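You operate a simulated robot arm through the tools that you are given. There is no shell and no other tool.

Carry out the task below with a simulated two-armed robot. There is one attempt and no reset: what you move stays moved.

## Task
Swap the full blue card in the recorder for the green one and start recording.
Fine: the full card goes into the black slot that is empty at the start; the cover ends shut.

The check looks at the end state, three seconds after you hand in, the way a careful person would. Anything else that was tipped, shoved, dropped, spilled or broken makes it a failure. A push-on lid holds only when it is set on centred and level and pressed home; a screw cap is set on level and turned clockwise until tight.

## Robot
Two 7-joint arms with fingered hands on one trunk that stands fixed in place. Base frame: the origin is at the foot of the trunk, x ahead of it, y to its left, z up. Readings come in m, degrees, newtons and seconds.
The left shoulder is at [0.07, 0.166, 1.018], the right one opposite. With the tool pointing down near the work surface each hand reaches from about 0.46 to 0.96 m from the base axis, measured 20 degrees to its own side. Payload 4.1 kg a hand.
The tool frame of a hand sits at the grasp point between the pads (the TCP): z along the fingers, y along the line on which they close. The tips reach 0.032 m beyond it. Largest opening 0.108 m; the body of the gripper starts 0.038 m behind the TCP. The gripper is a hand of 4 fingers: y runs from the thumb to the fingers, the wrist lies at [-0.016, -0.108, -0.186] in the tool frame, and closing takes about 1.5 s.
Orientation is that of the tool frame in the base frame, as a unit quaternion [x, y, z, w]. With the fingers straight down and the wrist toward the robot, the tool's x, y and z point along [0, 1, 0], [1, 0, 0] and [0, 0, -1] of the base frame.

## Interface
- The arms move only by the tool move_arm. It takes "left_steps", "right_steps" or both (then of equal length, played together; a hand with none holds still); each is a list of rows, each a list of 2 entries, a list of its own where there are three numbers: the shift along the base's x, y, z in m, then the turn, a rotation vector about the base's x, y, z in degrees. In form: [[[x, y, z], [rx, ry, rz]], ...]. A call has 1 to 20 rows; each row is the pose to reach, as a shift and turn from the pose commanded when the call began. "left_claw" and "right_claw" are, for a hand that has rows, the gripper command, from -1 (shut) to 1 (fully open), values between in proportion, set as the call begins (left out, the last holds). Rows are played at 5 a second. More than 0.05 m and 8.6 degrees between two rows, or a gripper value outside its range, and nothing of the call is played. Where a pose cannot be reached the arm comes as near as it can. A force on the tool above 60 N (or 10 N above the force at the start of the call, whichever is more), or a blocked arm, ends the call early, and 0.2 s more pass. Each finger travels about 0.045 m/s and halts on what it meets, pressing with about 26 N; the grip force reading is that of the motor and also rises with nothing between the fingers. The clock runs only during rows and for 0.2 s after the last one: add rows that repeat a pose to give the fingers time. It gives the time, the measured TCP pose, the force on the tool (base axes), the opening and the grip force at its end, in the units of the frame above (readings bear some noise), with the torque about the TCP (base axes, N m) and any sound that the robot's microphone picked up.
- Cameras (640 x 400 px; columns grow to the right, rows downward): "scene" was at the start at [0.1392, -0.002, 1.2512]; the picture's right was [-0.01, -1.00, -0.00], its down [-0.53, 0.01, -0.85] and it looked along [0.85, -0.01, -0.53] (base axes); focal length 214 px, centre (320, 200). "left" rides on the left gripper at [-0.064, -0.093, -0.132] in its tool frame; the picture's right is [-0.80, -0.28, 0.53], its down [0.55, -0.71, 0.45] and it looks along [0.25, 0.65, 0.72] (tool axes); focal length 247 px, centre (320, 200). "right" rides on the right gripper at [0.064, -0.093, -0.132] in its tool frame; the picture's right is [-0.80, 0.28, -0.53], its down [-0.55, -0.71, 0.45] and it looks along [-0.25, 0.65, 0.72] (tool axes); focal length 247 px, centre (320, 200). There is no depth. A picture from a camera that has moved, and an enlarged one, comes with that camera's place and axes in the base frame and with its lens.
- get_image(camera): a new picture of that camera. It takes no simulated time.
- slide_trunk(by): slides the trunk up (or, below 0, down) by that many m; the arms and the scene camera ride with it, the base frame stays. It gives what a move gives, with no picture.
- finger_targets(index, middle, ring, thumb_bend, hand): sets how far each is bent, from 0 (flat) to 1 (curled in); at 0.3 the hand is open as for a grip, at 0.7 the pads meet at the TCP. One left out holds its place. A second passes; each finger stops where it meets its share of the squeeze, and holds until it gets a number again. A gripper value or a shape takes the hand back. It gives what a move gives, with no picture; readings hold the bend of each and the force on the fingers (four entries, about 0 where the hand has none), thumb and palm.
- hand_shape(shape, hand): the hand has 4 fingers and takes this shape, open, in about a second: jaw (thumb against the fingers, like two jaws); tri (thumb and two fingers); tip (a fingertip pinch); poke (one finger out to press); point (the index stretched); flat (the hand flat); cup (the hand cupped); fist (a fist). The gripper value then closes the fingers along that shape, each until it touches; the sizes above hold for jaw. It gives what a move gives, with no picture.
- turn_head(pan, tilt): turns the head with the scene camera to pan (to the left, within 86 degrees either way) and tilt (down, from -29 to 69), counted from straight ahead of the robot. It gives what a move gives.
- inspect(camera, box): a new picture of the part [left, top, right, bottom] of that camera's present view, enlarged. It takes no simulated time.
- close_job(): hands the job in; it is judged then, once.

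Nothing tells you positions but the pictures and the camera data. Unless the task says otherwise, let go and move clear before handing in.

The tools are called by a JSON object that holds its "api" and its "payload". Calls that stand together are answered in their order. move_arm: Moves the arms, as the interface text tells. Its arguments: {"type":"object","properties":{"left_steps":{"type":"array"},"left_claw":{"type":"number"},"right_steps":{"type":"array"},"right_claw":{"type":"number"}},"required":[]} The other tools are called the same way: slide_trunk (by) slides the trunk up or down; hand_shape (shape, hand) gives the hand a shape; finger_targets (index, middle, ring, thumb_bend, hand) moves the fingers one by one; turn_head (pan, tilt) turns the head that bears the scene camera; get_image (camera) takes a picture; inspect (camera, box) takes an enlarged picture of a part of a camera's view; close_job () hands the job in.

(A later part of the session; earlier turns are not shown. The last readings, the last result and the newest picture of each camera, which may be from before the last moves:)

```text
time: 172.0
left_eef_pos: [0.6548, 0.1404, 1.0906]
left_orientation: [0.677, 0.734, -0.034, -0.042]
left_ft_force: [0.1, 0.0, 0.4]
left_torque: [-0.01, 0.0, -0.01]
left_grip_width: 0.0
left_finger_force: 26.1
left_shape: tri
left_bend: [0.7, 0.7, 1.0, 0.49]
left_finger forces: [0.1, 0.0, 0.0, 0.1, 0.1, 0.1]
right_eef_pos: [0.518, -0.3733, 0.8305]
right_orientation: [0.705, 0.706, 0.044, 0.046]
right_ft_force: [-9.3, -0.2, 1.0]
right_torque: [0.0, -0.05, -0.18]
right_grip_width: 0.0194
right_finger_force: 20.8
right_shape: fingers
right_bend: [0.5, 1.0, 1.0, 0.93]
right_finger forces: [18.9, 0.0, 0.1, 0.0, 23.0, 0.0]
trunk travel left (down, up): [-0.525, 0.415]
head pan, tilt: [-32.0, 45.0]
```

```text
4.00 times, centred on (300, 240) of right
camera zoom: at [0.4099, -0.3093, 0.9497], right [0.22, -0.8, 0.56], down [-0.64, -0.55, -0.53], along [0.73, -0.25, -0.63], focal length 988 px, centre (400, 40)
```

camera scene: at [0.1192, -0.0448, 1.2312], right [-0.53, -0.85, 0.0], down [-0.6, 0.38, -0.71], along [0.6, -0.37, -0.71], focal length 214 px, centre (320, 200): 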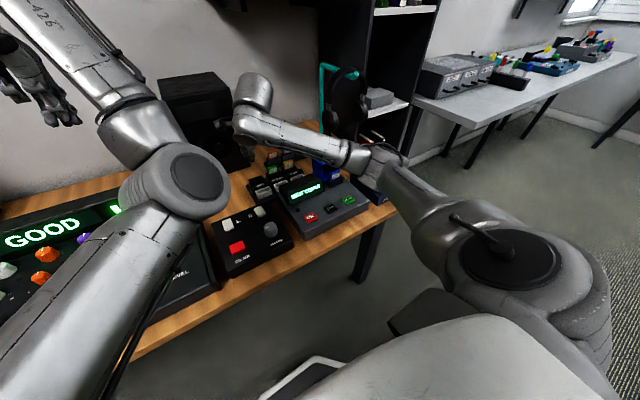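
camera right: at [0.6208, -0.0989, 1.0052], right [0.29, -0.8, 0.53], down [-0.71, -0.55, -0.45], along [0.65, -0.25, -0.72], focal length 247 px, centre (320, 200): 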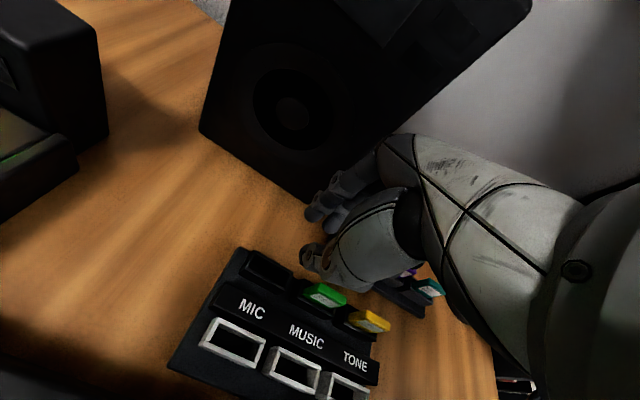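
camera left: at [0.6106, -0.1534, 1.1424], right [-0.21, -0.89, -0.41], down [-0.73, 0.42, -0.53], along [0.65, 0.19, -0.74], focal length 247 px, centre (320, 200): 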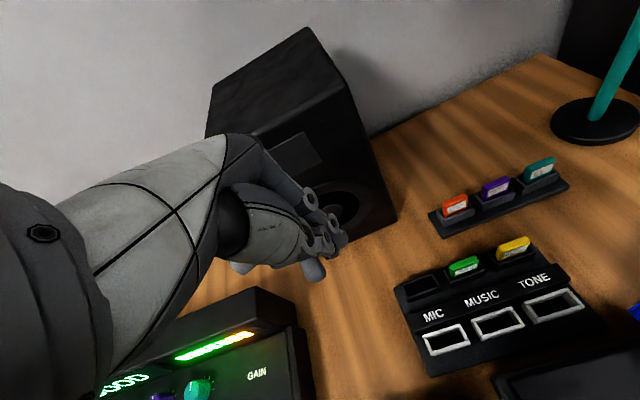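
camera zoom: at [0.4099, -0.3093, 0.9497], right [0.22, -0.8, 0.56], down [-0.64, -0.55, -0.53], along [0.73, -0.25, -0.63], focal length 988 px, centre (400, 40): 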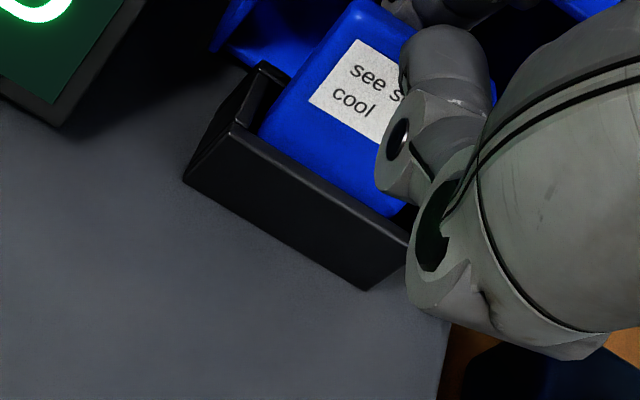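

Grip forces are balanced at 19 and 23 N. Since the card leans back and the index is near the hood rim, I'll ease forward about 6 mm and then lift slowly.

{"api": "move_arm", "payload": {"right_steps": [[[-0.003, 0, 0.001], [0, 0, 0]], [[-0.006, 0, 0.003], [0, 0, 0]], [[-0.006, 0, 0.008], [0, 0, 0]], [[-0.006, 0, 0.013], [0, 0, 0]], [[-0.006, 0, 0.018], [0, 0, 0]]]}}

{"api": "inspect", "payload": {"camera": "scene", "box": [320, 150, 360, 185]}}

{"api": "inspect", "payload": {"camera": "right", "box": [240, 190, 360, 290]}}

```text
time: 173.2
left_eef_pos: [0.6554, 0.1408, 1.0897]
left_orientation: [0.677, 0.734, -0.035, -0.043]
left_ft_force: [-0.3, -0.5, -0.1]
left_torque: [0.03, 0.0, -0.01]
left_grip_width: 0.0003
left_finger_force: 26.3
left_shape: tri
left_bend: [0.7, 0.7, 1.0, 0.49]
left_finger forces: [0.0, 0.0, 0.1, 0.0, 0.1, 0.1]
right_eef_pos: [0.5128, -0.3739, 0.8496]
right_orientation: [0.706, 0.706, 0.042, 0.044]
right_ft_force: [0.8, 0.0, 0.1]
right_torque: [0.03, 0.01, 0.01]
right_grip_width: 0.0202
right_finger_force: 0.1
right_shape: fingers
right_bend: [0.61, 1.0, 1.0, 0.96]
right_finger forces: [0.1, 0.1, 0.0, 0.1, 0.1, 0.1]
trunk travel left (down, up): [-0.525, 0.415]
head pan, tilt: [-32.0, 45.0]
```

```text
11.43 times, centred on (340, 168) of scene
camera zoom: at [0.1185, -0.0441, 1.2312], right [-0.53, -0.85, 0.0], down [-0.6, 0.38, -0.71], along [0.6, -0.37, -0.71], focal length 2451 px, centre (91, 571)
```

zoom: 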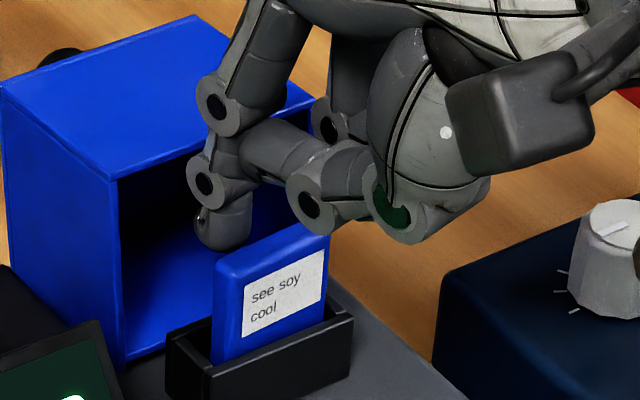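

```text
4.00 times, centred on (300, 240) of right
camera zoom: at [0.4051, -0.3094, 0.9671], right [0.22, -0.8, 0.56], down [-0.64, -0.55, -0.53], along [0.73, -0.25, -0.63], focal length 988 px, centre (400, 40)
```

zoom: 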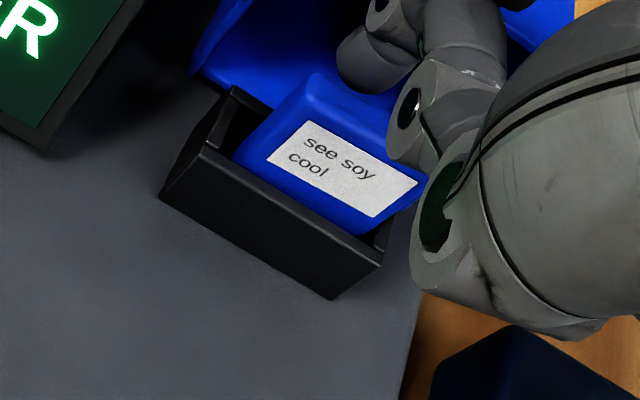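

The grip slid off upward because I drove the thumb too far: it arcs up as it bends. The card stayed in its bay. I'll raise clear, pre-set the thumb at about 0.78 so it meets the card low, and try again.

{"api": "move_arm", "payload": {"right_steps": [[[0, 0, 0.015], [0, 0, 0]], [[0, 0, 0.03], [0, 0, 0]], [[0, 0, 0.04], [0, 0, 0]]]}}

{"api": "finger_targets", "payload": {"hand": "right", "index": 0.45, "thumb_bend": 0.78}}

{"api": "inspect", "payload": {"camera": "scene", "box": [320, 140, 360, 185]}}

{"api": "inspect", "payload": {"camera": "right", "box": [240, 190, 360, 290]}}

```text
time: 174.0
left_eef_pos: [0.6553, 0.1407, 1.0895]
left_orientation: [0.676, 0.734, -0.035, -0.043]
left_ft_force: [0.6, 0.3, 0.4]
left_torque: [0.0, 0.0, 0.01]
left_grip_width: 0.0
left_finger_force: 26.3
left_shape: tri
left_bend: [0.7, 0.7, 1.0, 0.49]
left_finger forces: [0.0, 0.1, 0.0, 0.0, 0.1, 0.0]
right_eef_pos: [0.5125, -0.3736, 0.8888]
right_orientation: [0.705, 0.706, 0.044, 0.044]
right_ft_force: [0.1, 0.6, -0.5]
right_torque: [-0.01, -0.01, 0.01]
right_grip_width: 0.0203
right_finger_force: 0.1
right_shape: fingers
right_bend: [0.61, 1.0, 1.0, 0.96]
right_finger forces: [0.0, 0.0, 0.0, 0.1, 0.0, 0.0]
trunk travel left (down, up): [-0.525, 0.415]
head pan, tilt: [-32.0, 45.0]
```

```text
time: 175.0
left_eef_pos: [0.6557, 0.1405, 1.0901]
left_orientation: [0.676, 0.734, -0.034, -0.042]
left_ft_force: [0.7, -0.1, -0.6]
left_torque: [0.02, -0.02, -0.02]
left_grip_width: 0.0004
left_finger_force: 26.1
left_shape: tri
left_bend: [0.7, 0.7, 1.0, 0.49]
left_finger forces: [0.0, 0.1, 0.0, 0.1, 0.0, 0.2]
right_eef_pos: [0.513, -0.3738, 0.8889]
right_orientation: [0.705, 0.707, 0.044, 0.044]
right_ft_force: [-0.1, 0.3, -0.3]
right_torque: [0.01, -0.06, -0.03]
right_grip_width: 0.0206
right_finger_force: 0.0
right_shape: fingers
right_bend: [0.45, 1.0, 1.0, 0.78]
right_finger forces: [0.1, 0.0, 0.1, 0.0, 0.0, 0.0]
trunk travel left (down, up): [-0.525, 0.415]
head pan, tilt: [-32.0, 45.0]
```

```text
8.89 times, centred on (340, 162) of scene
camera zoom: at [0.1184, -0.0441, 1.2312], right [-0.53, -0.85, 0.0], down [-0.6, 0.38, -0.71], along [0.6, -0.37, -0.71], focal length 1906 px, centre (142, 533)
```

zoom: 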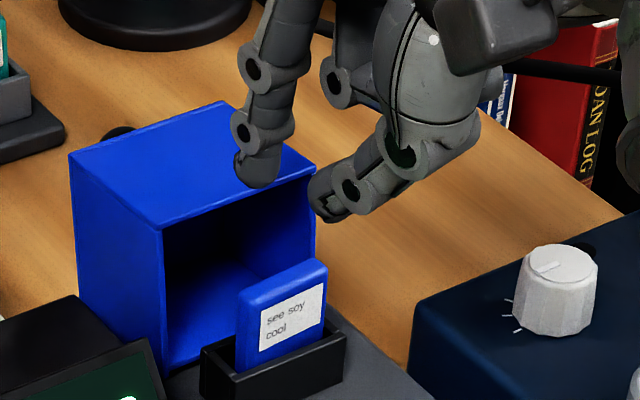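

```text
4.00 times, centred on (300, 240) of right
camera zoom: at [0.4053, -0.3087, 1.0079], right [0.22, -0.8, 0.56], down [-0.64, -0.55, -0.53], along [0.73, -0.25, -0.63], focal length 988 px, centre (400, 40)
```

zoom: 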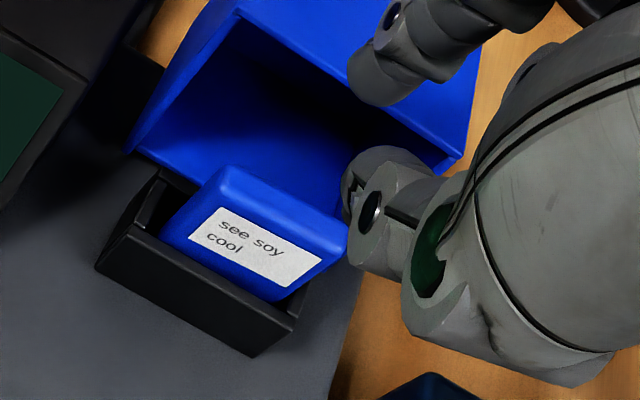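

The thumb rises too steeply for a straight-index pinch to work. Gripping the card by its two side edges, with the hand yawed 90°, avoids the hood completely. I'll raise up, go back to the tri shape, and test whether the yawed hand can also reach the rack from this posture.

{"api": "move_arm", "payload": {"right_steps": [[[0.01, 0, 0.03], [0, 2.5, 0]], [[0.02, 0, 0.06], [0, 5, 0]], [[0.03, 0.01, 0.09], [0, 7, 0]], [[0.04, 0.03, 0.11], [0, 7, 0]], [[0.05, 0.05, 0.12], [0, 7, 0]]]}}

{"api": "hand_shape", "payload": {"shape": "tri", "hand": "right"}}

{"api": "move_arm", "payload": {"right_steps": [[[0.005, 0.005, 0], [0, 0, 8]], [[0.01, 0.01, 0], [0, 0, 16]], [[0.015, 0.02, 0], [0, 0, 24]], [[0.02, 0.03, 0], [0, 0, 32]], [[0.03, 0.04, 0], [0, 0, 40]], [[0.04, 0.05, 0], [0, 0, 48]], [[0.05, 0.06, 0], [0, 0, 56]], [[0.06, 0.07, 0], [0, 0, 64]], [[0.07, 0.08, 0], [0, 0, 72]], [[0.08, 0.09, 0], [0, 0, 80]], [[0.09, 0.1, 0], [0, 0, 88]], [[0.095, 0.11, 0], [0, 0, 90]]]}}

```text
time: 176.2
left_eef_pos: [0.6563, 0.1419, 1.0898]
left_orientation: [0.676, 0.734, -0.035, -0.041]
left_ft_force: [-0.7, -0.3, -0.5]
left_torque: [-0.01, -0.03, 0.03]
left_grip_width: 0.0001
left_finger_force: 26.3
left_shape: tri
left_bend: [0.7, 0.7, 1.0, 0.49]
left_finger forces: [0.0, 0.0, 0.0, 0.0, 0.0, 0.1]
right_eef_pos: [0.5638, -0.3212, 1.0076]
right_orientation: [0.706, 0.708, -0.001, 0.001]
right_ft_force: [0.2, 1.0, 0.1]
right_torque: [0.01, 0.01, 0.0]
right_grip_width: 0.0207
right_finger_force: 0.0
right_shape: fingers
right_bend: [0.45, 1.0, 1.0, 0.78]
right_finger forces: [0.0, 0.0, 0.0, 0.0, 0.0, 0.0]
trunk travel left (down, up): [-0.525, 0.415]
head pan, tilt: [-32.0, 45.0]
```

```text
time: 177.1
left_eef_pos: [0.6553, 0.1397, 1.0897]
left_orientation: [0.676, 0.735, -0.035, -0.042]
left_ft_force: [1.3, 0.2, -0.7]
left_torque: [-0.01, 0.0, 0.02]
left_grip_width: 0.0001
left_finger_force: 26.3
left_shape: tri
left_bend: [0.7, 0.7, 1.0, 0.49]
left_finger forces: [0.0, 0.0, 0.1, 0.0, 0.1, 0.0]
right_eef_pos: [0.5645, -0.3228, 1.007]
right_orientation: [0.707, 0.708, -0.001, 0.002]
right_ft_force: [0.6, -0.3, 0.1]
right_torque: [-0.03, 0.02, 0.0]
right_grip_width: 0.1076
right_finger_force: 0.1
right_shape: tri
right_bend: [0.3, 0.3, 0.99, 0.3]
right_finger forces: [0.0, 0.1, 0.0, 0.0, 0.0, 0.0]
trunk travel left (down, up): [-0.525, 0.415]
head pan, tilt: [-32.0, 45.0]
```

```text
time: 179.7
left_eef_pos: [0.6557, 0.1402, 1.089]
left_orientation: [0.677, 0.734, -0.035, -0.042]
left_ft_force: [0.6, 0.3, 0.3]
left_torque: [0.0, -0.02, -0.03]
left_grip_width: 0.0
left_finger_force: 26.0
left_shape: tri
left_bend: [0.7, 0.7, 1.0, 0.49]
left_finger forces: [0.0, 0.0, 0.0, 0.0, 0.0, 0.1]
right_eef_pos: [0.6584, -0.2141, 1.0094]
right_orientation: [-0.001, 1.0, 0.001, 0.001]
right_ft_force: [-0.5, 0.2, 0.2]
right_torque: [0.0, -0.01, 0.05]
right_grip_width: 0.1075
right_finger_force: 0.0
right_shape: tri
right_bend: [0.3, 0.3, 0.99, 0.3]
right_finger forces: [0.1, 0.0, 0.0, 0.0, 0.0, 0.0]
trunk travel left (down, up): [-0.525, 0.415]
head pan, tilt: [-32.0, 45.0]
```

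The yawed hand reached (0.658, -0.214, 1.009) without any limit. I'll continue to above the MIC slot and lower to a safe height.

{"api": "move_arm", "payload": {"right_steps": [[[0.02, 0.02, -0.02], [0, 0, 0]], [[0.04, 0.035, -0.04], [0, 0, 0]], [[0.062, 0.053, -0.06], [0, 0, 0]], [[0.062, 0.053, -0.09], [0, 0, 0]], [[0.062, 0.053, -0.12], [0, 0, 0]], [[0.062, 0.053, -0.14], [0, 0, 0]]]}}

{"api": "get_image", "payload": {"camera": "right"}}

{"api": "inspect", "payload": {"camera": "scene", "box": [230, 120, 350, 210]}}

```text
time: 181.1
left_eef_pos: [0.6555, 0.1397, 1.0892]
left_orientation: [0.676, 0.735, -0.034, -0.042]
left_ft_force: [0.1, -0.7, -0.3]
left_torque: [0.0, 0.03, 0.0]
left_grip_width: 0.0
left_finger_force: 26.1
left_shape: tri
left_bend: [0.7, 0.7, 1.0, 0.49]
left_finger forces: [0.0, 0.0, 0.0, 0.0, 0.0, 0.0]
right_eef_pos: [0.7207, -0.1597, 0.8693]
right_orientation: [-0.001, 1.0, 0.001, 0.0]
right_ft_force: [0.0, -0.4, -0.2]
right_torque: [-0.02, -0.01, -0.02]
right_grip_width: 0.1076
right_finger_force: 0.1
right_shape: tri
right_bend: [0.3, 0.3, 0.99, 0.3]
right_finger forces: [0.0, 0.0, 0.0, 0.1, 0.0, 0.1]
trunk travel left (down, up): [-0.525, 0.415]
head pan, tilt: [-32.0, 45.0]
```

```text
taken
camera right: at [0.6574, -0.2525, 1.0007], right [0.8, 0.28, 0.53], down [0.55, -0.7, -0.45], along [0.25, 0.65, -0.72], focal length 247 px, centre (320, 200)
```

right: 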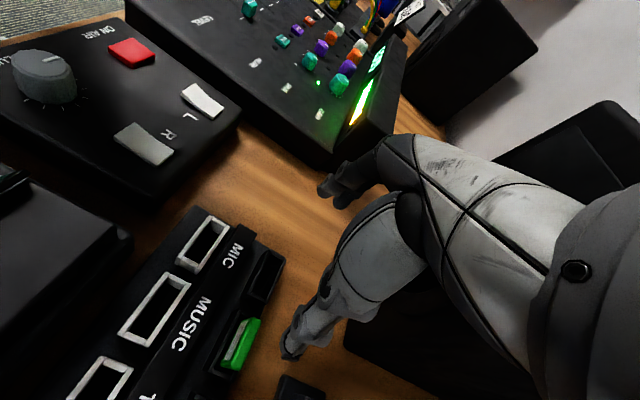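

```text
4.44 times, centred on (290, 165) of scene
camera zoom: at [0.1187, -0.0444, 1.2312], right [-0.53, -0.85, 0.0], down [-0.6, 0.38, -0.71], along [0.6, -0.37, -0.71], focal length 953 px, centre (453, 356)
```

zoom: 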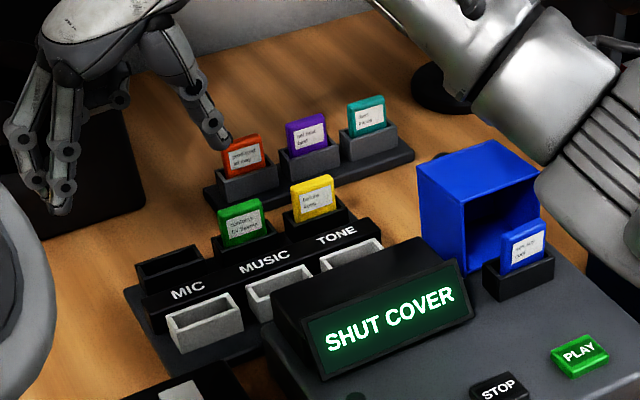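

Yaw-90 reaches the MIC slot too, so edge-gripping works at both places. I'll zoom in to refine the slot and card positions from this close camera.

{"api": "inspect", "payload": {"camera": "right", "box": [170, 200, 330, 390]}}

{"api": "inspect", "payload": {"camera": "right", "box": [215, 235, 295, 310]}}

{"api": "inspect", "payload": {"camera": "right", "box": [195, 300, 275, 385]}}

{"api": "inspect", "payload": {"camera": "scene", "box": [240, 155, 304, 195]}}

```text
2.11 times, centred on (250, 295) of right
camera zoom: at [0.6574, -0.2525, 1.0007], right [0.8, 0.28, 0.53], down [0.55, -0.7, -0.45], along [0.25, 0.65, -0.72], focal length 520 px, centre (467, 0)
```

zoom: 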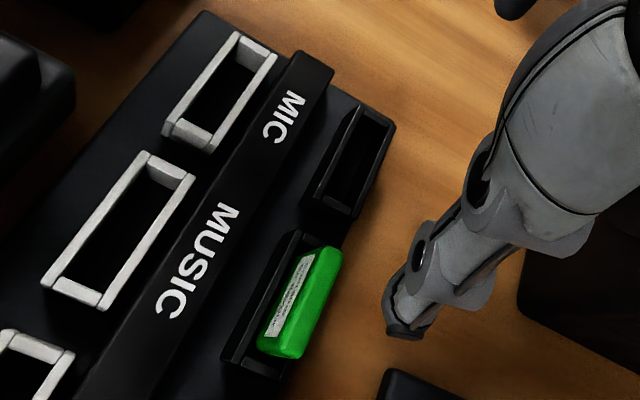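

```text
5.33 times, centred on (255, 272) of right
camera zoom: at [0.6574, -0.2525, 1.0007], right [0.8, 0.28, 0.53], down [0.55, -0.7, -0.45], along [0.25, 0.65, -0.72], focal length 1317 px, centre (667, -187)
```

zoom: 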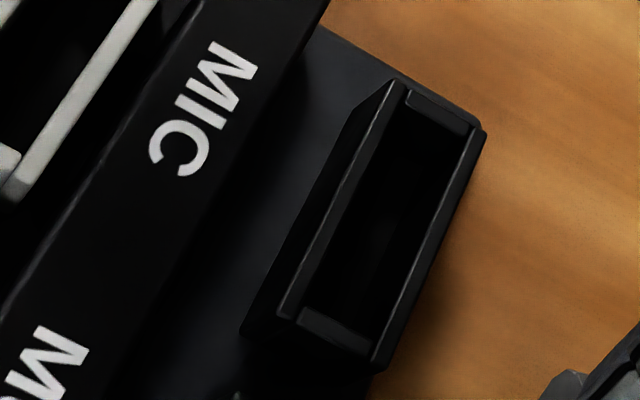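

```text
4.71 times, centred on (235, 342) of right
camera zoom: at [0.6574, -0.2525, 1.0007], right [0.8, 0.28, 0.53], down [0.55, -0.7, -0.45], along [0.25, 0.65, -0.72], focal length 1162 px, centre (720, -471)
```

zoom: 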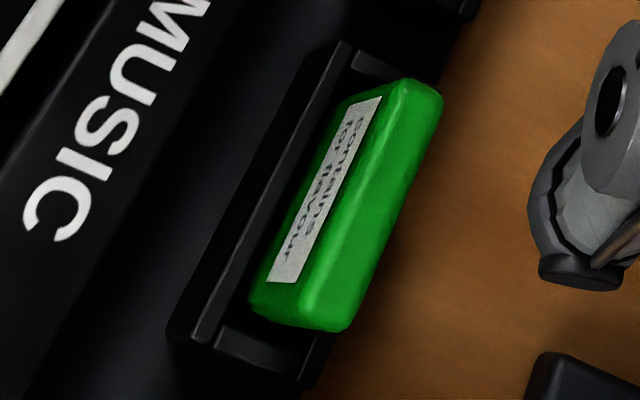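

```text
10.00 times, centred on (272, 175) of scene
camera zoom: at [0.1187, -0.0444, 1.2312], right [-0.53, -0.85, 0.0], down [-0.6, 0.38, -0.71], along [0.6, -0.37, -0.71], focal length 2145 px, centre (800, 450)
```

zoom: 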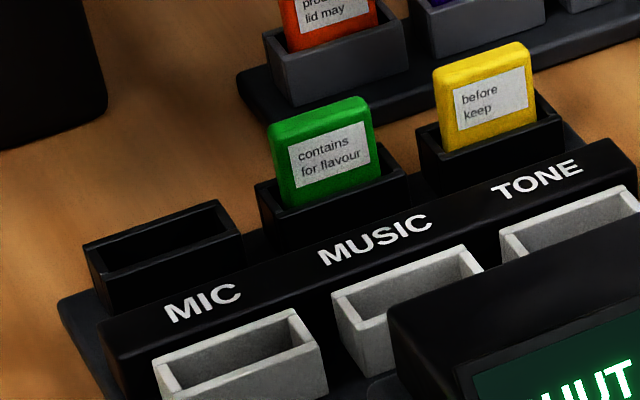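

The measurements agree well: the MIC slot is centred at (0.719, -0.160), 20×50 mm outside, and the green card at (0.718, -0.224) is about 35 mm wide. Now I'll take the yawed hand to above the blue card.

{"api": "move_arm", "payload": {"right_steps": [[[0, 0, 0.04], [0, 0, 0]], [[-0.02, -0.025, 0.07], [0, 0, 0]], [[-0.045, -0.055, 0.085], [0, 0, 0]], [[-0.07, -0.085, 0.09], [0, 0, 0]], [[-0.1, -0.115, 0.09], [0, 0, 0]], [[-0.13, -0.145, 0.09], [0, 0, 0]], [[-0.155, -0.175, 0.09], [0, 0, 0]], [[-0.172, -0.205, 0.08], [0, 0, 0]], [[-0.174, -0.21, 0.06], [0, 0, 0]], [[-0.174, -0.21, 0.06], [0, 0, 0]]], "right_claw": -0.1}}

{"api": "get_image", "payload": {"camera": "right"}}

{"api": "inspect", "payload": {"camera": "scene", "box": [310, 130, 380, 195]}}

```text
time: 183.3
left_eef_pos: [0.6559, 0.1404, 1.0907]
left_orientation: [0.677, 0.734, -0.034, -0.041]
left_ft_force: [0.1, 0.4, -0.4]
left_torque: [-0.01, 0.01, 0.03]
left_grip_width: 0.0
left_finger_force: 26.3
left_shape: tri
left_bend: [0.7, 0.7, 1.0, 0.49]
left_finger forces: [0.0, 0.0, 0.1, 0.0, 0.0, 0.0]
right_eef_pos: [0.5473, -0.3703, 0.9284]
right_orientation: [-0.001, 1.0, 0.001, 0.001]
right_ft_force: [0.0, -0.9, 0.9]
right_torque: [-0.01, 0.0, -0.01]
right_grip_width: 0.049
right_finger_force: 0.0
right_shape: tri
right_bend: [0.74, 0.47, 0.99, 0.72]
right_finger forces: [0.0, 0.0, 0.0, 0.0, 0.0, 0.1]
trunk travel left (down, up): [-0.525, 0.415]
head pan, tilt: [-32.0, 45.0]
```

```text
taken
camera right: at [0.4838, -0.4633, 1.0604], right [0.8, 0.28, 0.53], down [0.55, -0.7, -0.45], along [0.25, 0.65, -0.72], focal length 247 px, centre (320, 200)
```

right: 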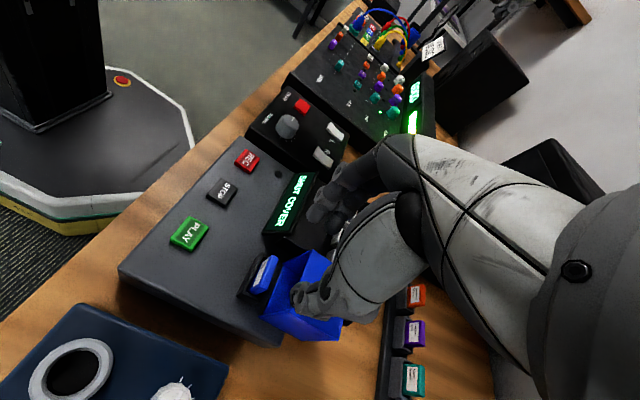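

```text
6.15 times, centred on (345, 162) of scene
camera zoom: at [0.1182, -0.044, 1.2313], right [-0.53, -0.85, 0.0], down [-0.6, 0.38, -0.71], along [0.6, -0.37, -0.71], focal length 1320 px, centre (166, 431)
```

zoom: 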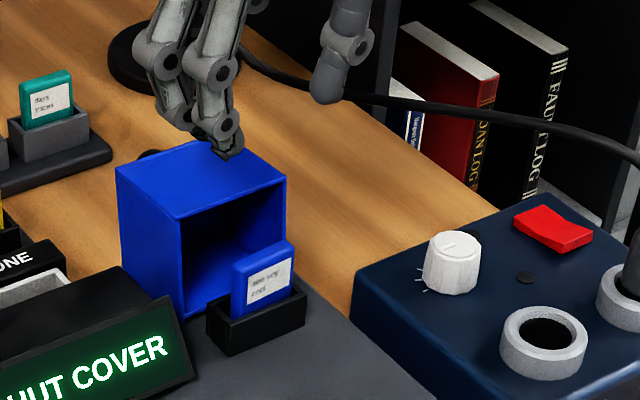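

The fingers straddle the card line. I'll zoom in on both views to check alignment with the card before descending.

{"api": "inspect", "payload": {"camera": "scene", "box": [322, 135, 386, 175]}}

{"api": "inspect", "payload": {"camera": "right", "box": [220, 220, 360, 350]}}

{"api": "inspect", "payload": {"camera": "right", "box": [230, 240, 294, 310]}}

```text
10.00 times, centred on (354, 155) of scene
camera zoom: at [0.1182, -0.044, 1.2313], right [-0.53, -0.85, 0.0], down [-0.6, 0.38, -0.71], along [0.6, -0.37, -0.71], focal length 2145 px, centre (-20, 650)
```

zoom: 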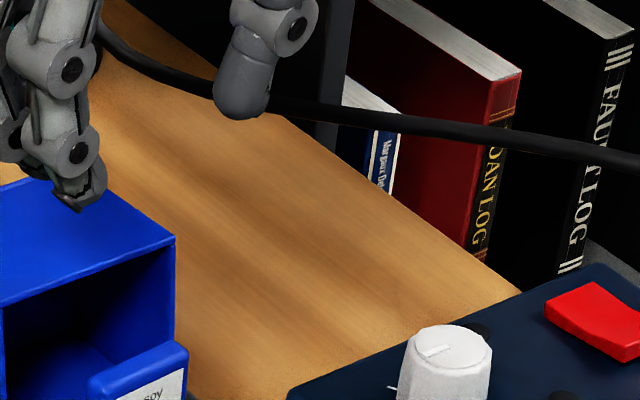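

```text
3.08 times, centred on (290, 285) of right
camera zoom: at [0.4838, -0.4633, 1.0604], right [0.8, 0.28, 0.53], down [0.55, -0.7, -0.45], along [0.25, 0.65, -0.72], focal length 760 px, centre (412, -62)
```

zoom: 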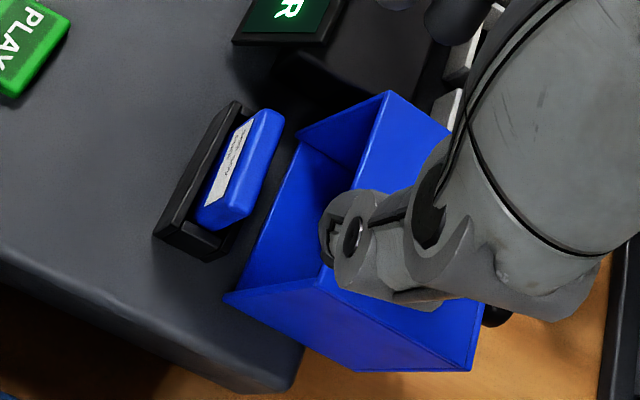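

```text
5.71 times, centred on (262, 275) of right
camera zoom: at [0.4838, -0.4633, 1.0604], right [0.8, 0.28, 0.53], down [0.55, -0.7, -0.45], along [0.25, 0.65, -0.72], focal length 1411 px, centre (651, -229)
```

zoom: 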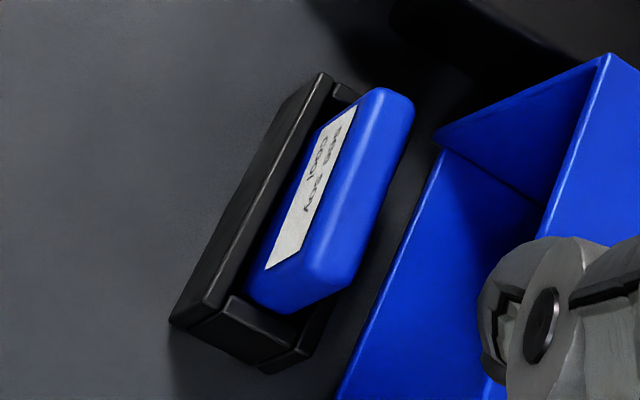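

The index and thumb tips are symmetric about the TCP, 31–32 mm to each side, and the card is centred at about (0.545, -0.370). I'll descend with the fingers on either side of the card edges.

{"api": "move_arm", "payload": {"right_steps": [[[-0.002, 0.0005, -0.02], [0, 0, 0]], [[-0.002, 0.0005, -0.04], [0, 0, 0]], [[-0.002, 0.0005, -0.06], [0, 0, 0]], [[-0.002, 0.0005, -0.07], [0, 0, 0]], [[-0.002, 0.0005, -0.08], [0, 0, 0]]]}}

{"api": "inspect", "payload": {"camera": "scene", "box": [315, 145, 379, 185]}}

{"api": "inspect", "payload": {"camera": "right", "box": [230, 190, 370, 320]}}

```text
time: 184.5
left_eef_pos: [0.6554, 0.1407, 1.0902]
left_orientation: [0.677, 0.734, -0.034, -0.043]
left_ft_force: [-0.5, 0.3, 0.5]
left_torque: [0.0, 0.03, 0.01]
left_grip_width: 0.0
left_finger_force: 26.3
left_shape: tri
left_bend: [0.7, 0.7, 1.0, 0.49]
left_finger forces: [0.0, 0.1, 0.1, 0.0, 0.0, 0.0]
right_eef_pos: [0.544, -0.3711, 0.8471]
right_orientation: [-0.001, 1.0, 0.0, 0.001]
right_ft_force: [-0.8, 0.2, -0.4]
right_torque: [-0.04, -0.05, 0.0]
right_grip_width: 0.0489
right_finger_force: 0.0
right_shape: tri
right_bend: [0.74, 0.47, 0.99, 0.72]
right_finger forces: [0.1, 0.1, 0.1, 0.1, 0.1, 0.0]
trunk travel left (down, up): [-0.525, 0.415]
head pan, tilt: [-32.0, 45.0]
```

```text
10.00 times, centred on (347, 165) of scene
camera zoom: at [0.1186, -0.0443, 1.2312], right [-0.53, -0.85, 0.0], down [-0.6, 0.38, -0.71], along [0.6, -0.37, -0.71], focal length 2145 px, centre (50, 550)
```

zoom: 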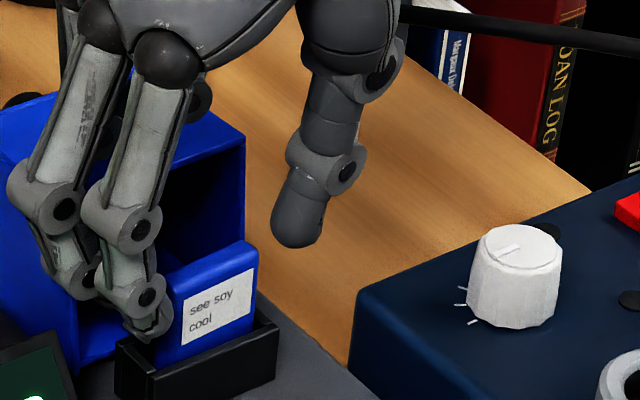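

```text
3.08 times, centred on (300, 255) of right
camera zoom: at [0.4807, -0.4637, 0.9797], right [0.8, 0.28, 0.53], down [0.55, -0.7, -0.45], along [0.25, 0.65, -0.72], focal length 760 px, centre (382, 31)
```

zoom: 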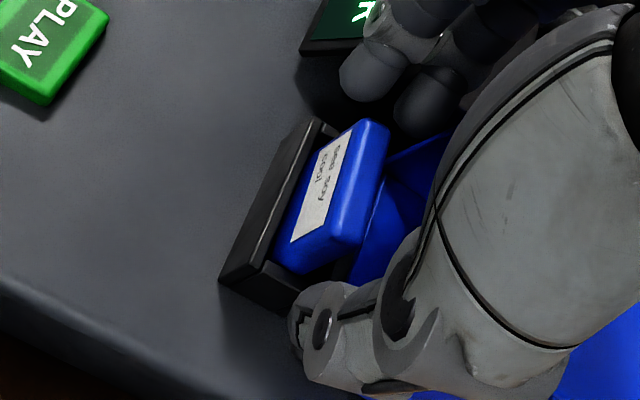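

The fingers straddle the card's ends with no contact. I'll go down the last 15 mm and then close.

{"api": "move_arm", "payload": {"right_steps": [[[0.001, 0.001, -0.005], [0, 0, 0]], [[0.001, 0.001, -0.01], [0, 0, 0]], [[0.001, 0.001, -0.015], [0, 0, 0]]]}}

{"api": "move_arm", "payload": {"right_steps": [[[0, 0, 0], [0, 0, 0]], [[0, 0, 0], [0, 0, 0]], [[0, 0, 0], [0, 0, 0]], [[0, 0, 0], [0, 0, 0]], [[0, 0, 0], [0, 0, 0]]], "right_claw": -1}}

{"api": "inspect", "payload": {"camera": "scene", "box": [315, 145, 379, 185]}}

{"api": "inspect", "payload": {"camera": "right", "box": [230, 190, 370, 320]}}

```text
time: 185.3
left_eef_pos: [0.6545, 0.1406, 1.0902]
left_orientation: [0.677, 0.734, -0.034, -0.041]
left_ft_force: [-0.3, 0.5, 0.1]
left_torque: [-0.02, -0.02, -0.01]
left_grip_width: 0.0002
left_finger_force: 26.4
left_shape: tri
left_bend: [0.7, 0.7, 1.0, 0.49]
left_finger forces: [0.0, 0.0, 0.0, 0.0, 0.1, 0.0]
right_eef_pos: [0.5447, -0.3691, 0.8345]
right_orientation: [-0.002, 1.0, 0.001, 0.002]
right_ft_force: [1.0, -1.2, 10.1]
right_torque: [0.27, -0.33, -0.07]
right_grip_width: 0.0489
right_finger_force: 0.0
right_shape: tri
right_bend: [0.74, 0.47, 0.99, 0.72]
right_finger forces: [0.0, 0.1, 10.7, 0.0, 0.0, 0.0]
trunk travel left (down, up): [-0.525, 0.415]
head pan, tilt: [-32.0, 45.0]
```

```text
time: 186.5
left_eef_pos: [0.655, 0.1415, 1.0913]
left_orientation: [0.677, 0.734, -0.034, -0.041]
left_ft_force: [-0.6, 0.1, -0.1]
left_torque: [-0.01, 0.01, -0.01]
left_grip_width: 0.0001
left_finger_force: 26.0
left_shape: tri
left_bend: [0.7, 0.7, 1.0, 0.49]
left_finger forces: [0.0, 0.0, 0.1, 0.0, 0.0, 0.0]
right_eef_pos: [0.5438, -0.3701, 0.8347]
right_orientation: [-0.001, 1.0, 0.001, 0.002]
right_ft_force: [3.9, -9.0, 23.9]
right_torque: [0.28, -0.53, -0.13]
right_grip_width: 0.0201
right_finger_force: 26.3
right_shape: tri
right_bend: [0.73, 0.73, 0.99, 0.76]
right_finger forces: [13.1, 2.7, 17.5, 0.0, 24.2, 0.0]
trunk travel left (down, up): [-0.525, 0.415]
head pan, tilt: [-32.0, 45.0]
```

```text
10.00 times, centred on (347, 165) of scene
camera zoom: at [0.1165, -0.0439, 1.2316], right [-0.53, -0.85, 0.0], down [-0.6, 0.38, -0.71], along [0.6, -0.38, -0.71], focal length 2145 px, centre (50, 550)
```

zoom: 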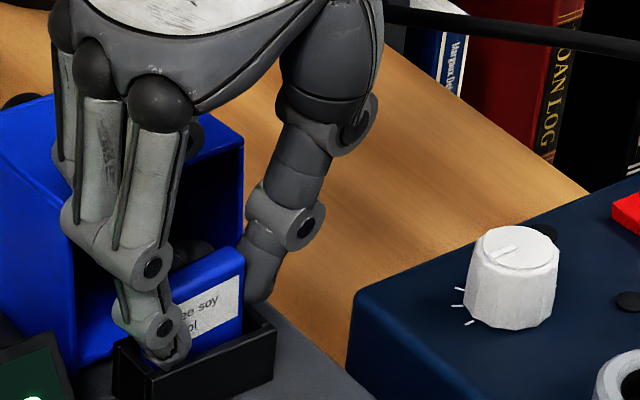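

```text
3.08 times, centred on (300, 255) of right
camera zoom: at [0.48, -0.4625, 0.9665], right [0.8, 0.28, 0.54], down [0.55, -0.7, -0.45], along [0.25, 0.65, -0.72], focal length 760 px, centre (382, 31)
```

zoom: 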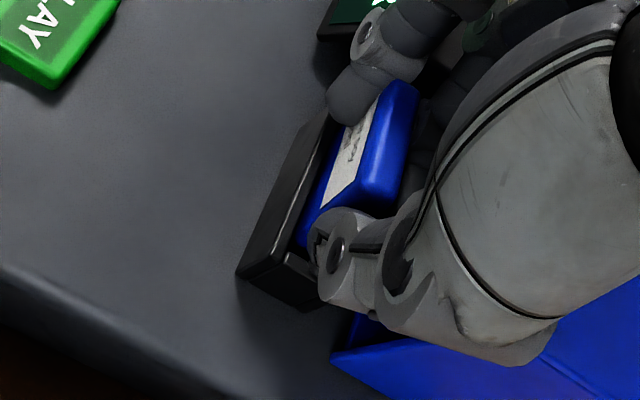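

The thumb holds the right edge while index and middle cradle the left edge, and the curled ring finger lightly touches the hood. I'll lift slowly and see whether the card comes along.

{"api": "move_arm", "payload": {"right_steps": [[[0, 0, 0.004], [0, 0, 0]], [[0, 0, 0.009], [0, 0, 0]], [[0, 0, 0.014], [0, 0, 0]], [[0, 0, 0.019], [0, 0, 0]]]}}

{"api": "inspect", "payload": {"camera": "scene", "box": [315, 145, 379, 185]}}

{"api": "inspect", "payload": {"camera": "right", "box": [230, 190, 370, 320]}}

```text
time: 187.5
left_eef_pos: [0.6562, 0.1409, 1.089]
left_orientation: [0.676, 0.735, -0.035, -0.043]
left_ft_force: [0.0, 0.2, -0.9]
left_torque: [0.02, -0.01, 0.01]
left_grip_width: 0.0001
left_finger_force: 26.2
left_shape: tri
left_bend: [0.7, 0.7, 1.0, 0.49]
left_finger forces: [0.1, 0.0, 0.0, 0.1, 0.0, 0.0]
right_eef_pos: [0.5447, -0.3685, 0.8527]
right_orientation: [-0.001, 1.0, 0.001, 0.001]
right_ft_force: [-1.4, -5.6, -1.2]
right_torque: [-0.33, 0.06, 0.06]
right_grip_width: 0.0173
right_finger_force: 25.8
right_shape: tri
right_bend: [0.74, 0.73, 1.0, 0.79]
right_finger forces: [11.9, 7.9, 0.1, 0.1, 18.1, 0.0]
trunk travel left (down, up): [-0.525, 0.415]
head pan, tilt: [-32.0, 45.0]
```

```text
10.00 times, centred on (347, 165) of scene
camera zoom: at [0.1185, -0.0447, 1.2311], right [-0.53, -0.85, 0.0], down [-0.6, 0.38, -0.71], along [0.6, -0.37, -0.71], focal length 2145 px, centre (50, 550)
```

zoom: 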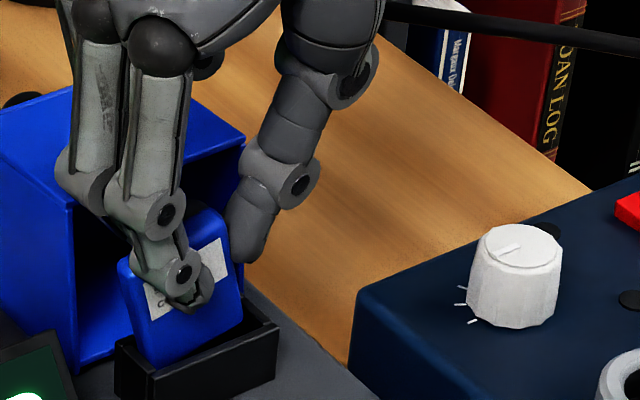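

```text
3.08 times, centred on (300, 255) of right
camera zoom: at [0.4814, -0.4623, 0.9835], right [0.8, 0.28, 0.53], down [0.55, -0.7, -0.45], along [0.25, 0.65, -0.72], focal length 760 px, centre (382, 31)
```

zoom: 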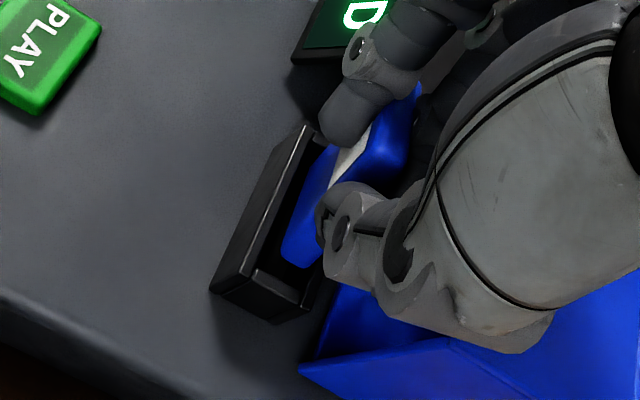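

The card lifts but twists, because the index slid onto its front face. I'll lower it back into the bay, release, and use a single-finger pinch centred on each edge instead.

{"api": "move_arm", "payload": {"right_steps": [[[0, 0, -0.005], [0, 0, 0]], [[0, 0, -0.01], [0, 0, 0]], [[0, 0, -0.015], [0, 0, 0]], [[0, 0, -0.017], [0, 0, 0]]]}}

{"api": "move_arm", "payload": {"right_steps": [[[0, 0, 0], [0, 0, 0]], [[0, 0, 0], [0, 0, 0]], [[0, 0, 0], [0, 0, 0]], [[0, 0, 0], [0, 0, 0]]], "right_claw": -0.1}}

{"api": "inspect", "payload": {"camera": "scene", "box": [315, 145, 379, 185]}}

{"api": "inspect", "payload": {"camera": "right", "box": [230, 190, 370, 320]}}

```text
time: 188.5
left_eef_pos: [0.6543, 0.1388, 1.0909]
left_orientation: [0.676, 0.735, -0.033, -0.042]
left_ft_force: [0.6, -0.6, 0.1]
left_torque: [-0.01, 0.04, -0.04]
left_grip_width: 0.0
left_finger_force: 25.8
left_shape: tri
left_bend: [0.7, 0.7, 1.0, 0.49]
left_finger forces: [0.0, 0.0, 0.0, 0.1, 0.0, 0.0]
right_eef_pos: [0.5439, -0.3703, 0.8381]
right_orientation: [-0.001, 1.0, 0.001, 0.002]
right_ft_force: [-0.5, -22.6, 21.4]
right_torque: [-0.49, 0.06, 0.07]
right_grip_width: 0.0182
right_finger_force: 25.9
right_shape: tri
right_bend: [0.74, 0.73, 1.0, 0.79]
right_finger forces: [16.2, 12.6, 0.0, 0.0, 30.7, 0.0]
trunk travel left (down, up): [-0.525, 0.415]
head pan, tilt: [-32.0, 45.0]
```

```text
time: 189.5
left_eef_pos: [0.6545, 0.1404, 1.0906]
left_orientation: [0.676, 0.735, -0.034, -0.041]
left_ft_force: [-0.6, -1.0, -0.2]
left_torque: [-0.01, 0.0, 0.0]
left_grip_width: 0.0002
left_finger_force: 25.6
left_shape: tri
left_bend: [0.7, 0.7, 1.0, 0.49]
left_finger forces: [0.1, 0.0, 0.1, 0.0, 0.0, 0.0]
right_eef_pos: [0.5448, -0.3675, 0.8365]
right_orientation: [-0.002, 1.0, 0.0, 0.0]
right_ft_force: [-0.5, -6.8, 5.4]
right_torque: [0.03, -0.18, -0.05]
right_grip_width: 0.0452
right_finger_force: 0.0
right_shape: tri
right_bend: [0.75, 0.5, 0.99, 0.72]
right_finger forces: [5.2, 5.5, 5.5, 0.0, 0.0, 0.0]
trunk travel left (down, up): [-0.525, 0.415]
head pan, tilt: [-32.0, 45.0]
```

```text
10.00 times, centred on (347, 165) of scene
camera zoom: at [0.1178, -0.0446, 1.2312], right [-0.53, -0.85, 0.0], down [-0.6, 0.38, -0.71], along [0.6, -0.37, -0.71], focal length 2145 px, centre (50, 550)
```

zoom: 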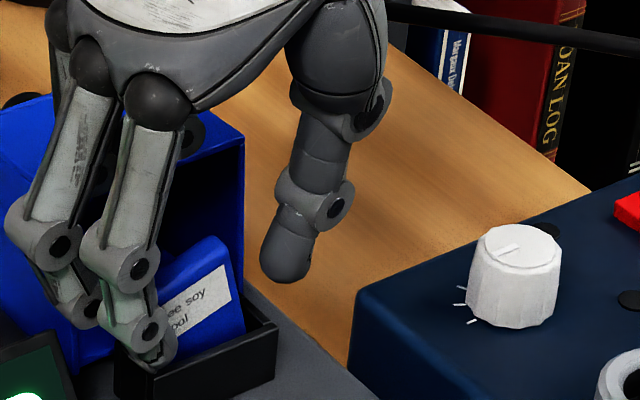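

```text
3.08 times, centred on (300, 255) of right
camera zoom: at [0.4808, -0.4615, 0.9667], right [0.8, 0.28, 0.53], down [0.55, -0.7, -0.45], along [0.25, 0.65, -0.72], focal length 760 px, centre (382, 31)
```

zoom: 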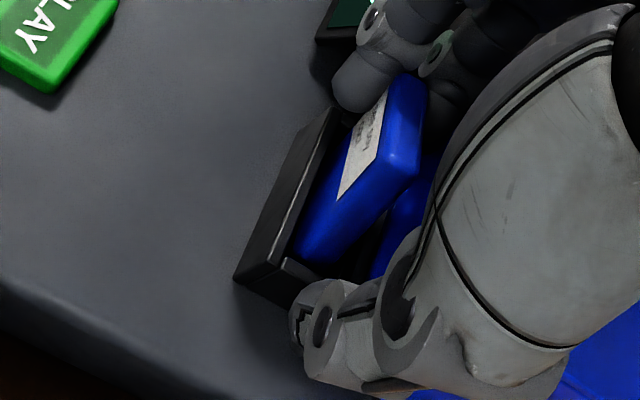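

The card is now tilted in the bay, leaning on the fingers. I'll open slightly more and raise away gently so it can settle.

{"api": "move_arm", "payload": {"right_steps": [[[0, 0.002, 0.005], [0, 0, 0]], [[0, 0.002, 0.012], [0, 0, 0]], [[0, 0.001, 0.025], [0, 0, 0]], [[0, 0, 0.045], [0, 0, 0]], [[0, 0, 0.07], [0, 0, 0]], [[0, 0, 0.09], [0, 0, 0]]], "right_claw": 0.05}}

{"api": "inspect", "payload": {"camera": "scene", "box": [315, 155, 379, 195]}}

{"api": "inspect", "payload": {"camera": "right", "box": [220, 220, 360, 350]}}

```text
time: 190.9
left_eef_pos: [0.6563, 0.1399, 1.0901]
left_orientation: [0.677, 0.734, -0.034, -0.042]
left_ft_force: [0.5, -0.9, -0.6]
left_torque: [-0.03, -0.02, -0.03]
left_grip_width: 0.0
left_finger_force: 25.8
left_shape: tri
left_bend: [0.7, 0.7, 1.0, 0.49]
left_finger forces: [0.0, 0.0, 0.0, 0.0, 0.0, 0.1]
right_eef_pos: [0.5445, -0.3682, 0.9246]
right_orientation: [0.0, 1.0, 0.001, 0.001]
right_ft_force: [-0.2, 0.4, -0.5]
right_torque: [0.01, 0.01, -0.03]
right_grip_width: 0.0561
right_finger_force: 0.1
right_shape: tri
right_bend: [0.74, 0.44, 0.99, 0.7]
right_finger forces: [0.0, 0.1, 0.1, 0.0, 0.0, 0.0]
trunk travel left (down, up): [-0.525, 0.415]
head pan, tilt: [-32.0, 45.0]
```

```text
10.00 times, centred on (347, 175) of scene
camera zoom: at [0.1183, -0.0439, 1.2312], right [-0.53, -0.85, 0.0], down [-0.6, 0.37, -0.71], along [0.6, -0.38, -0.71], focal length 2145 px, centre (50, 450)
```

zoom: 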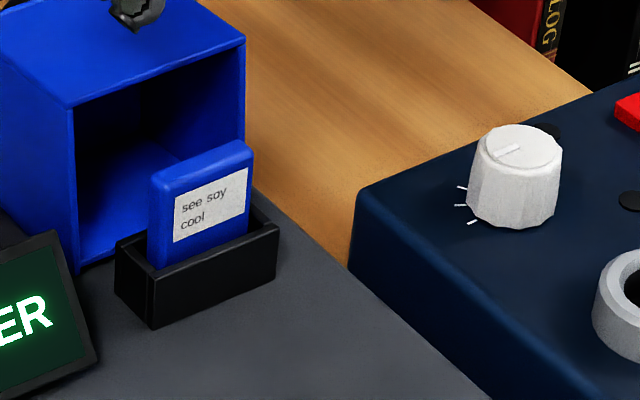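

```text
3.08 times, centred on (290, 285) of right
camera zoom: at [0.482, -0.4617, 1.0567], right [0.8, 0.28, 0.53], down [0.55, -0.7, -0.45], along [0.25, 0.65, -0.72], focal length 760 px, centre (412, -62)
```

zoom: 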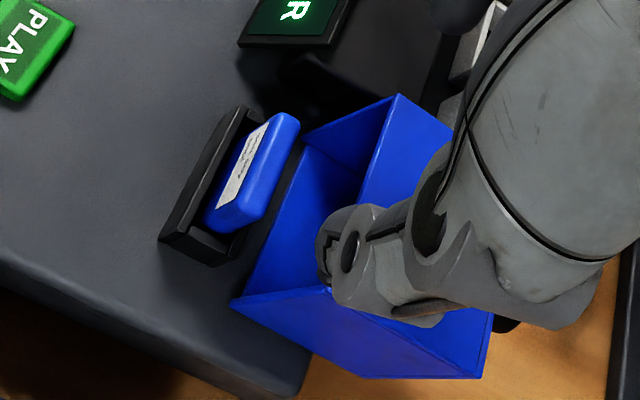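

The card dropped back upright in its bay. I'll switch to the thumb and index pinch and measure exactly where it closes relative to the TCP.

{"api": "hand_shape", "payload": {"shape": "tip", "hand": "right"}}

{"api": "move_arm", "payload": {"right_steps": [[[0.005, 0, 0], [0, 0, 0]], [[0.01, 0.001, 0], [0, 0, 0]], [[0.01, 0.001, 0], [0, 0, 0]], [[0.01, 0.001, 0], [0, 0, 0]], [[0.01, 0.001, 0], [0, 0, 0]], [[0.01, 0.001, 0], [0, 0, 0]]], "right_claw": -0.1}}

{"api": "inspect", "payload": {"camera": "scene", "box": [320, 130, 370, 170]}}

{"api": "inspect", "payload": {"camera": "right", "box": [220, 180, 380, 340]}}

```text
time: 191.8
left_eef_pos: [0.6558, 0.1411, 1.0899]
left_orientation: [0.677, 0.734, -0.035, -0.043]
left_ft_force: [-0.1, 0.3, -0.7]
left_torque: [0.02, 0.0, 0.01]
left_grip_width: 0.0001
left_finger_force: 26.0
left_shape: tri
left_bend: [0.7, 0.7, 1.0, 0.49]
left_finger forces: [0.0, 0.1, 0.1, 0.1, 0.0, 0.0]
right_eef_pos: [0.5454, -0.3692, 0.9256]
right_orientation: [-0.001, 1.0, 0.001, 0.0]
right_ft_force: [-1.3, 0.0, -0.6]
right_torque: [0.0, -0.01, 0.0]
right_grip_width: 0.1079
right_finger_force: 0.0
right_shape: tip
right_bend: [0.3, 0.98, 0.99, 0.3]
right_finger forces: [0.1, 0.0, 0.1, 0.0, 0.1, 0.0]
trunk travel left (down, up): [-0.525, 0.415]
head pan, tilt: [-32.0, 45.0]
```

```text
time: 193.2
left_eef_pos: [0.6551, 0.1399, 1.0883]
left_orientation: [0.676, 0.735, -0.035, -0.042]
left_ft_force: [-0.1, -0.3, 0.8]
left_torque: [-0.05, 0.01, -0.01]
left_grip_width: 0.0003
left_finger_force: 26.1
left_shape: tri
left_bend: [0.7, 0.7, 1.0, 0.49]
left_finger forces: [0.0, 0.1, 0.1, 0.0, 0.0, 0.1]
right_eef_pos: [0.5554, -0.3689, 0.9256]
right_orientation: [-0.001, 1.0, 0.001, 0.0]
right_ft_force: [0.2, 1.1, 0.1]
right_torque: [-0.01, -0.01, 0.03]
right_grip_width: 0.0492
right_finger_force: 0.1
right_shape: tip
right_bend: [0.36, 0.98, 0.99, 0.72]
right_finger forces: [0.1, 0.0, 0.0, 0.1, 0.0, 0.0]
trunk travel left (down, up): [-0.525, 0.415]
head pan, tilt: [-32.0, 45.0]
```

```text
10.00 times, centred on (345, 150) of scene
camera zoom: at [0.1185, -0.0441, 1.2312], right [-0.53, -0.85, 0.0], down [-0.6, 0.38, -0.71], along [0.6, -0.37, -0.71], focal length 2145 px, centre (70, 700)
```

zoom: 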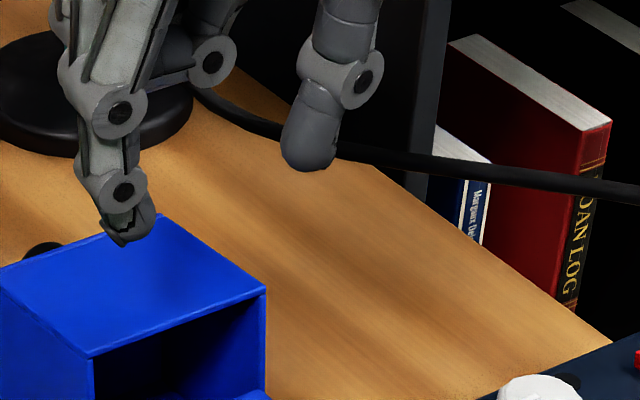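

```text
2.50 times, centred on (300, 260) of right
camera zoom: at [0.4915, -0.4609, 1.0566], right [0.8, 0.28, 0.53], down [0.55, -0.7, -0.45], along [0.25, 0.65, -0.72], focal length 617 px, centre (370, 50)
```

zoom: 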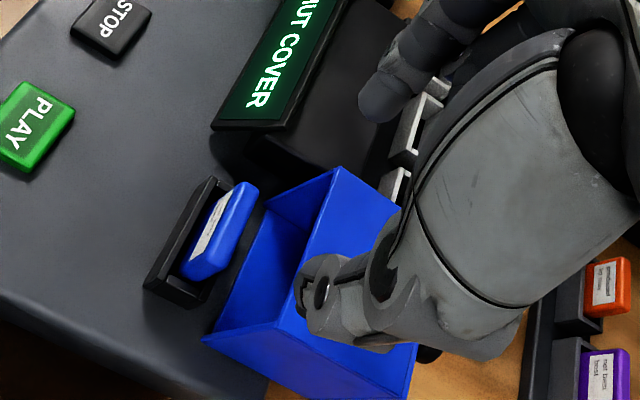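

In the tip shape, index and thumb close right on the TCP's x-line. I'll centre on the card at x≈0.546 and descend to just above the height where the curled fingers would touch the hood.

{"api": "move_arm", "payload": {"right_steps": [[[-0.0095, 0.002, -0.02], [0, 0, 0]], [[-0.0095, 0.002, -0.045], [0, 0, 0]], [[-0.0095, 0.002, -0.065], [0, 0, 0]], [[-0.0095, 0.002, -0.078], [0, 0, 0]], [[-0.0095, 0.002, -0.087], [0, 0, 0]], [[-0.0095, 0.002, -0.087], [0, 0, 0]]]}}

{"api": "inspect", "payload": {"camera": "scene", "box": [315, 150, 379, 190]}}

{"api": "inspect", "payload": {"camera": "right", "box": [230, 190, 370, 320]}}

```text
time: 194.6
left_eef_pos: [0.6564, 0.1414, 1.0895]
left_orientation: [0.677, 0.734, -0.034, -0.043]
left_ft_force: [0.1, 0.2, 0.2]
left_torque: [0.01, 0.01, 0.0]
left_grip_width: 0.0001
left_finger_force: 26.0
left_shape: tri
left_bend: [0.7, 0.7, 1.0, 0.49]
left_finger forces: [0.0, 0.1, 0.0, 0.0, 0.0, 0.0]
right_eef_pos: [0.5454, -0.3652, 0.8371]
right_orientation: [-0.001, 1.0, 0.002, 0.001]
right_ft_force: [-0.5, -0.1, -0.5]
right_torque: [-0.05, 0.02, -0.01]
right_grip_width: 0.0491
right_finger_force: 0.0
right_shape: tip
right_bend: [0.36, 0.98, 0.99, 0.72]
right_finger forces: [0.1, 0.0, 0.0, 0.0, 0.0, 0.1]
trunk travel left (down, up): [-0.525, 0.415]
head pan, tilt: [-32.0, 45.0]
```

```text
10.00 times, centred on (347, 170) of scene
camera zoom: at [0.1184, -0.044, 1.2312], right [-0.53, -0.85, 0.0], down [-0.6, 0.38, -0.71], along [0.6, -0.37, -0.71], focal length 2145 px, centre (50, 500)
```

zoom: 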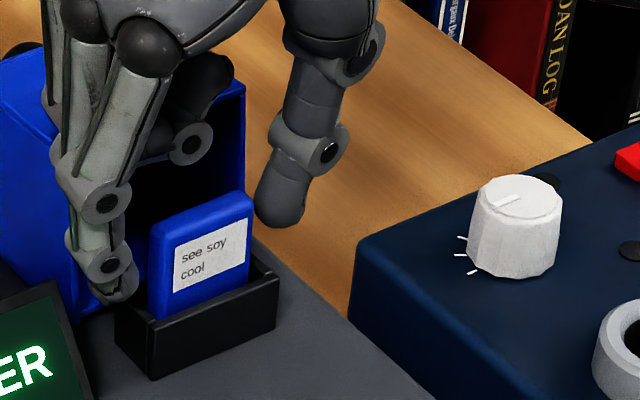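

```text
3.08 times, centred on (300, 255) of right
camera zoom: at [0.4817, -0.4586, 0.9692], right [0.8, 0.28, 0.53], down [0.55, -0.7, -0.45], along [0.25, 0.65, -0.72], focal length 760 px, centre (382, 31)
```

zoom: 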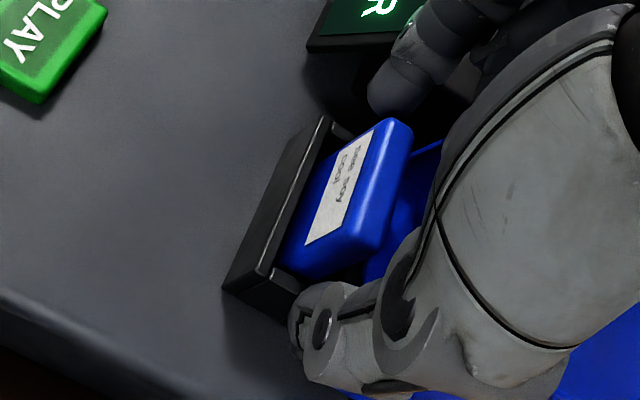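

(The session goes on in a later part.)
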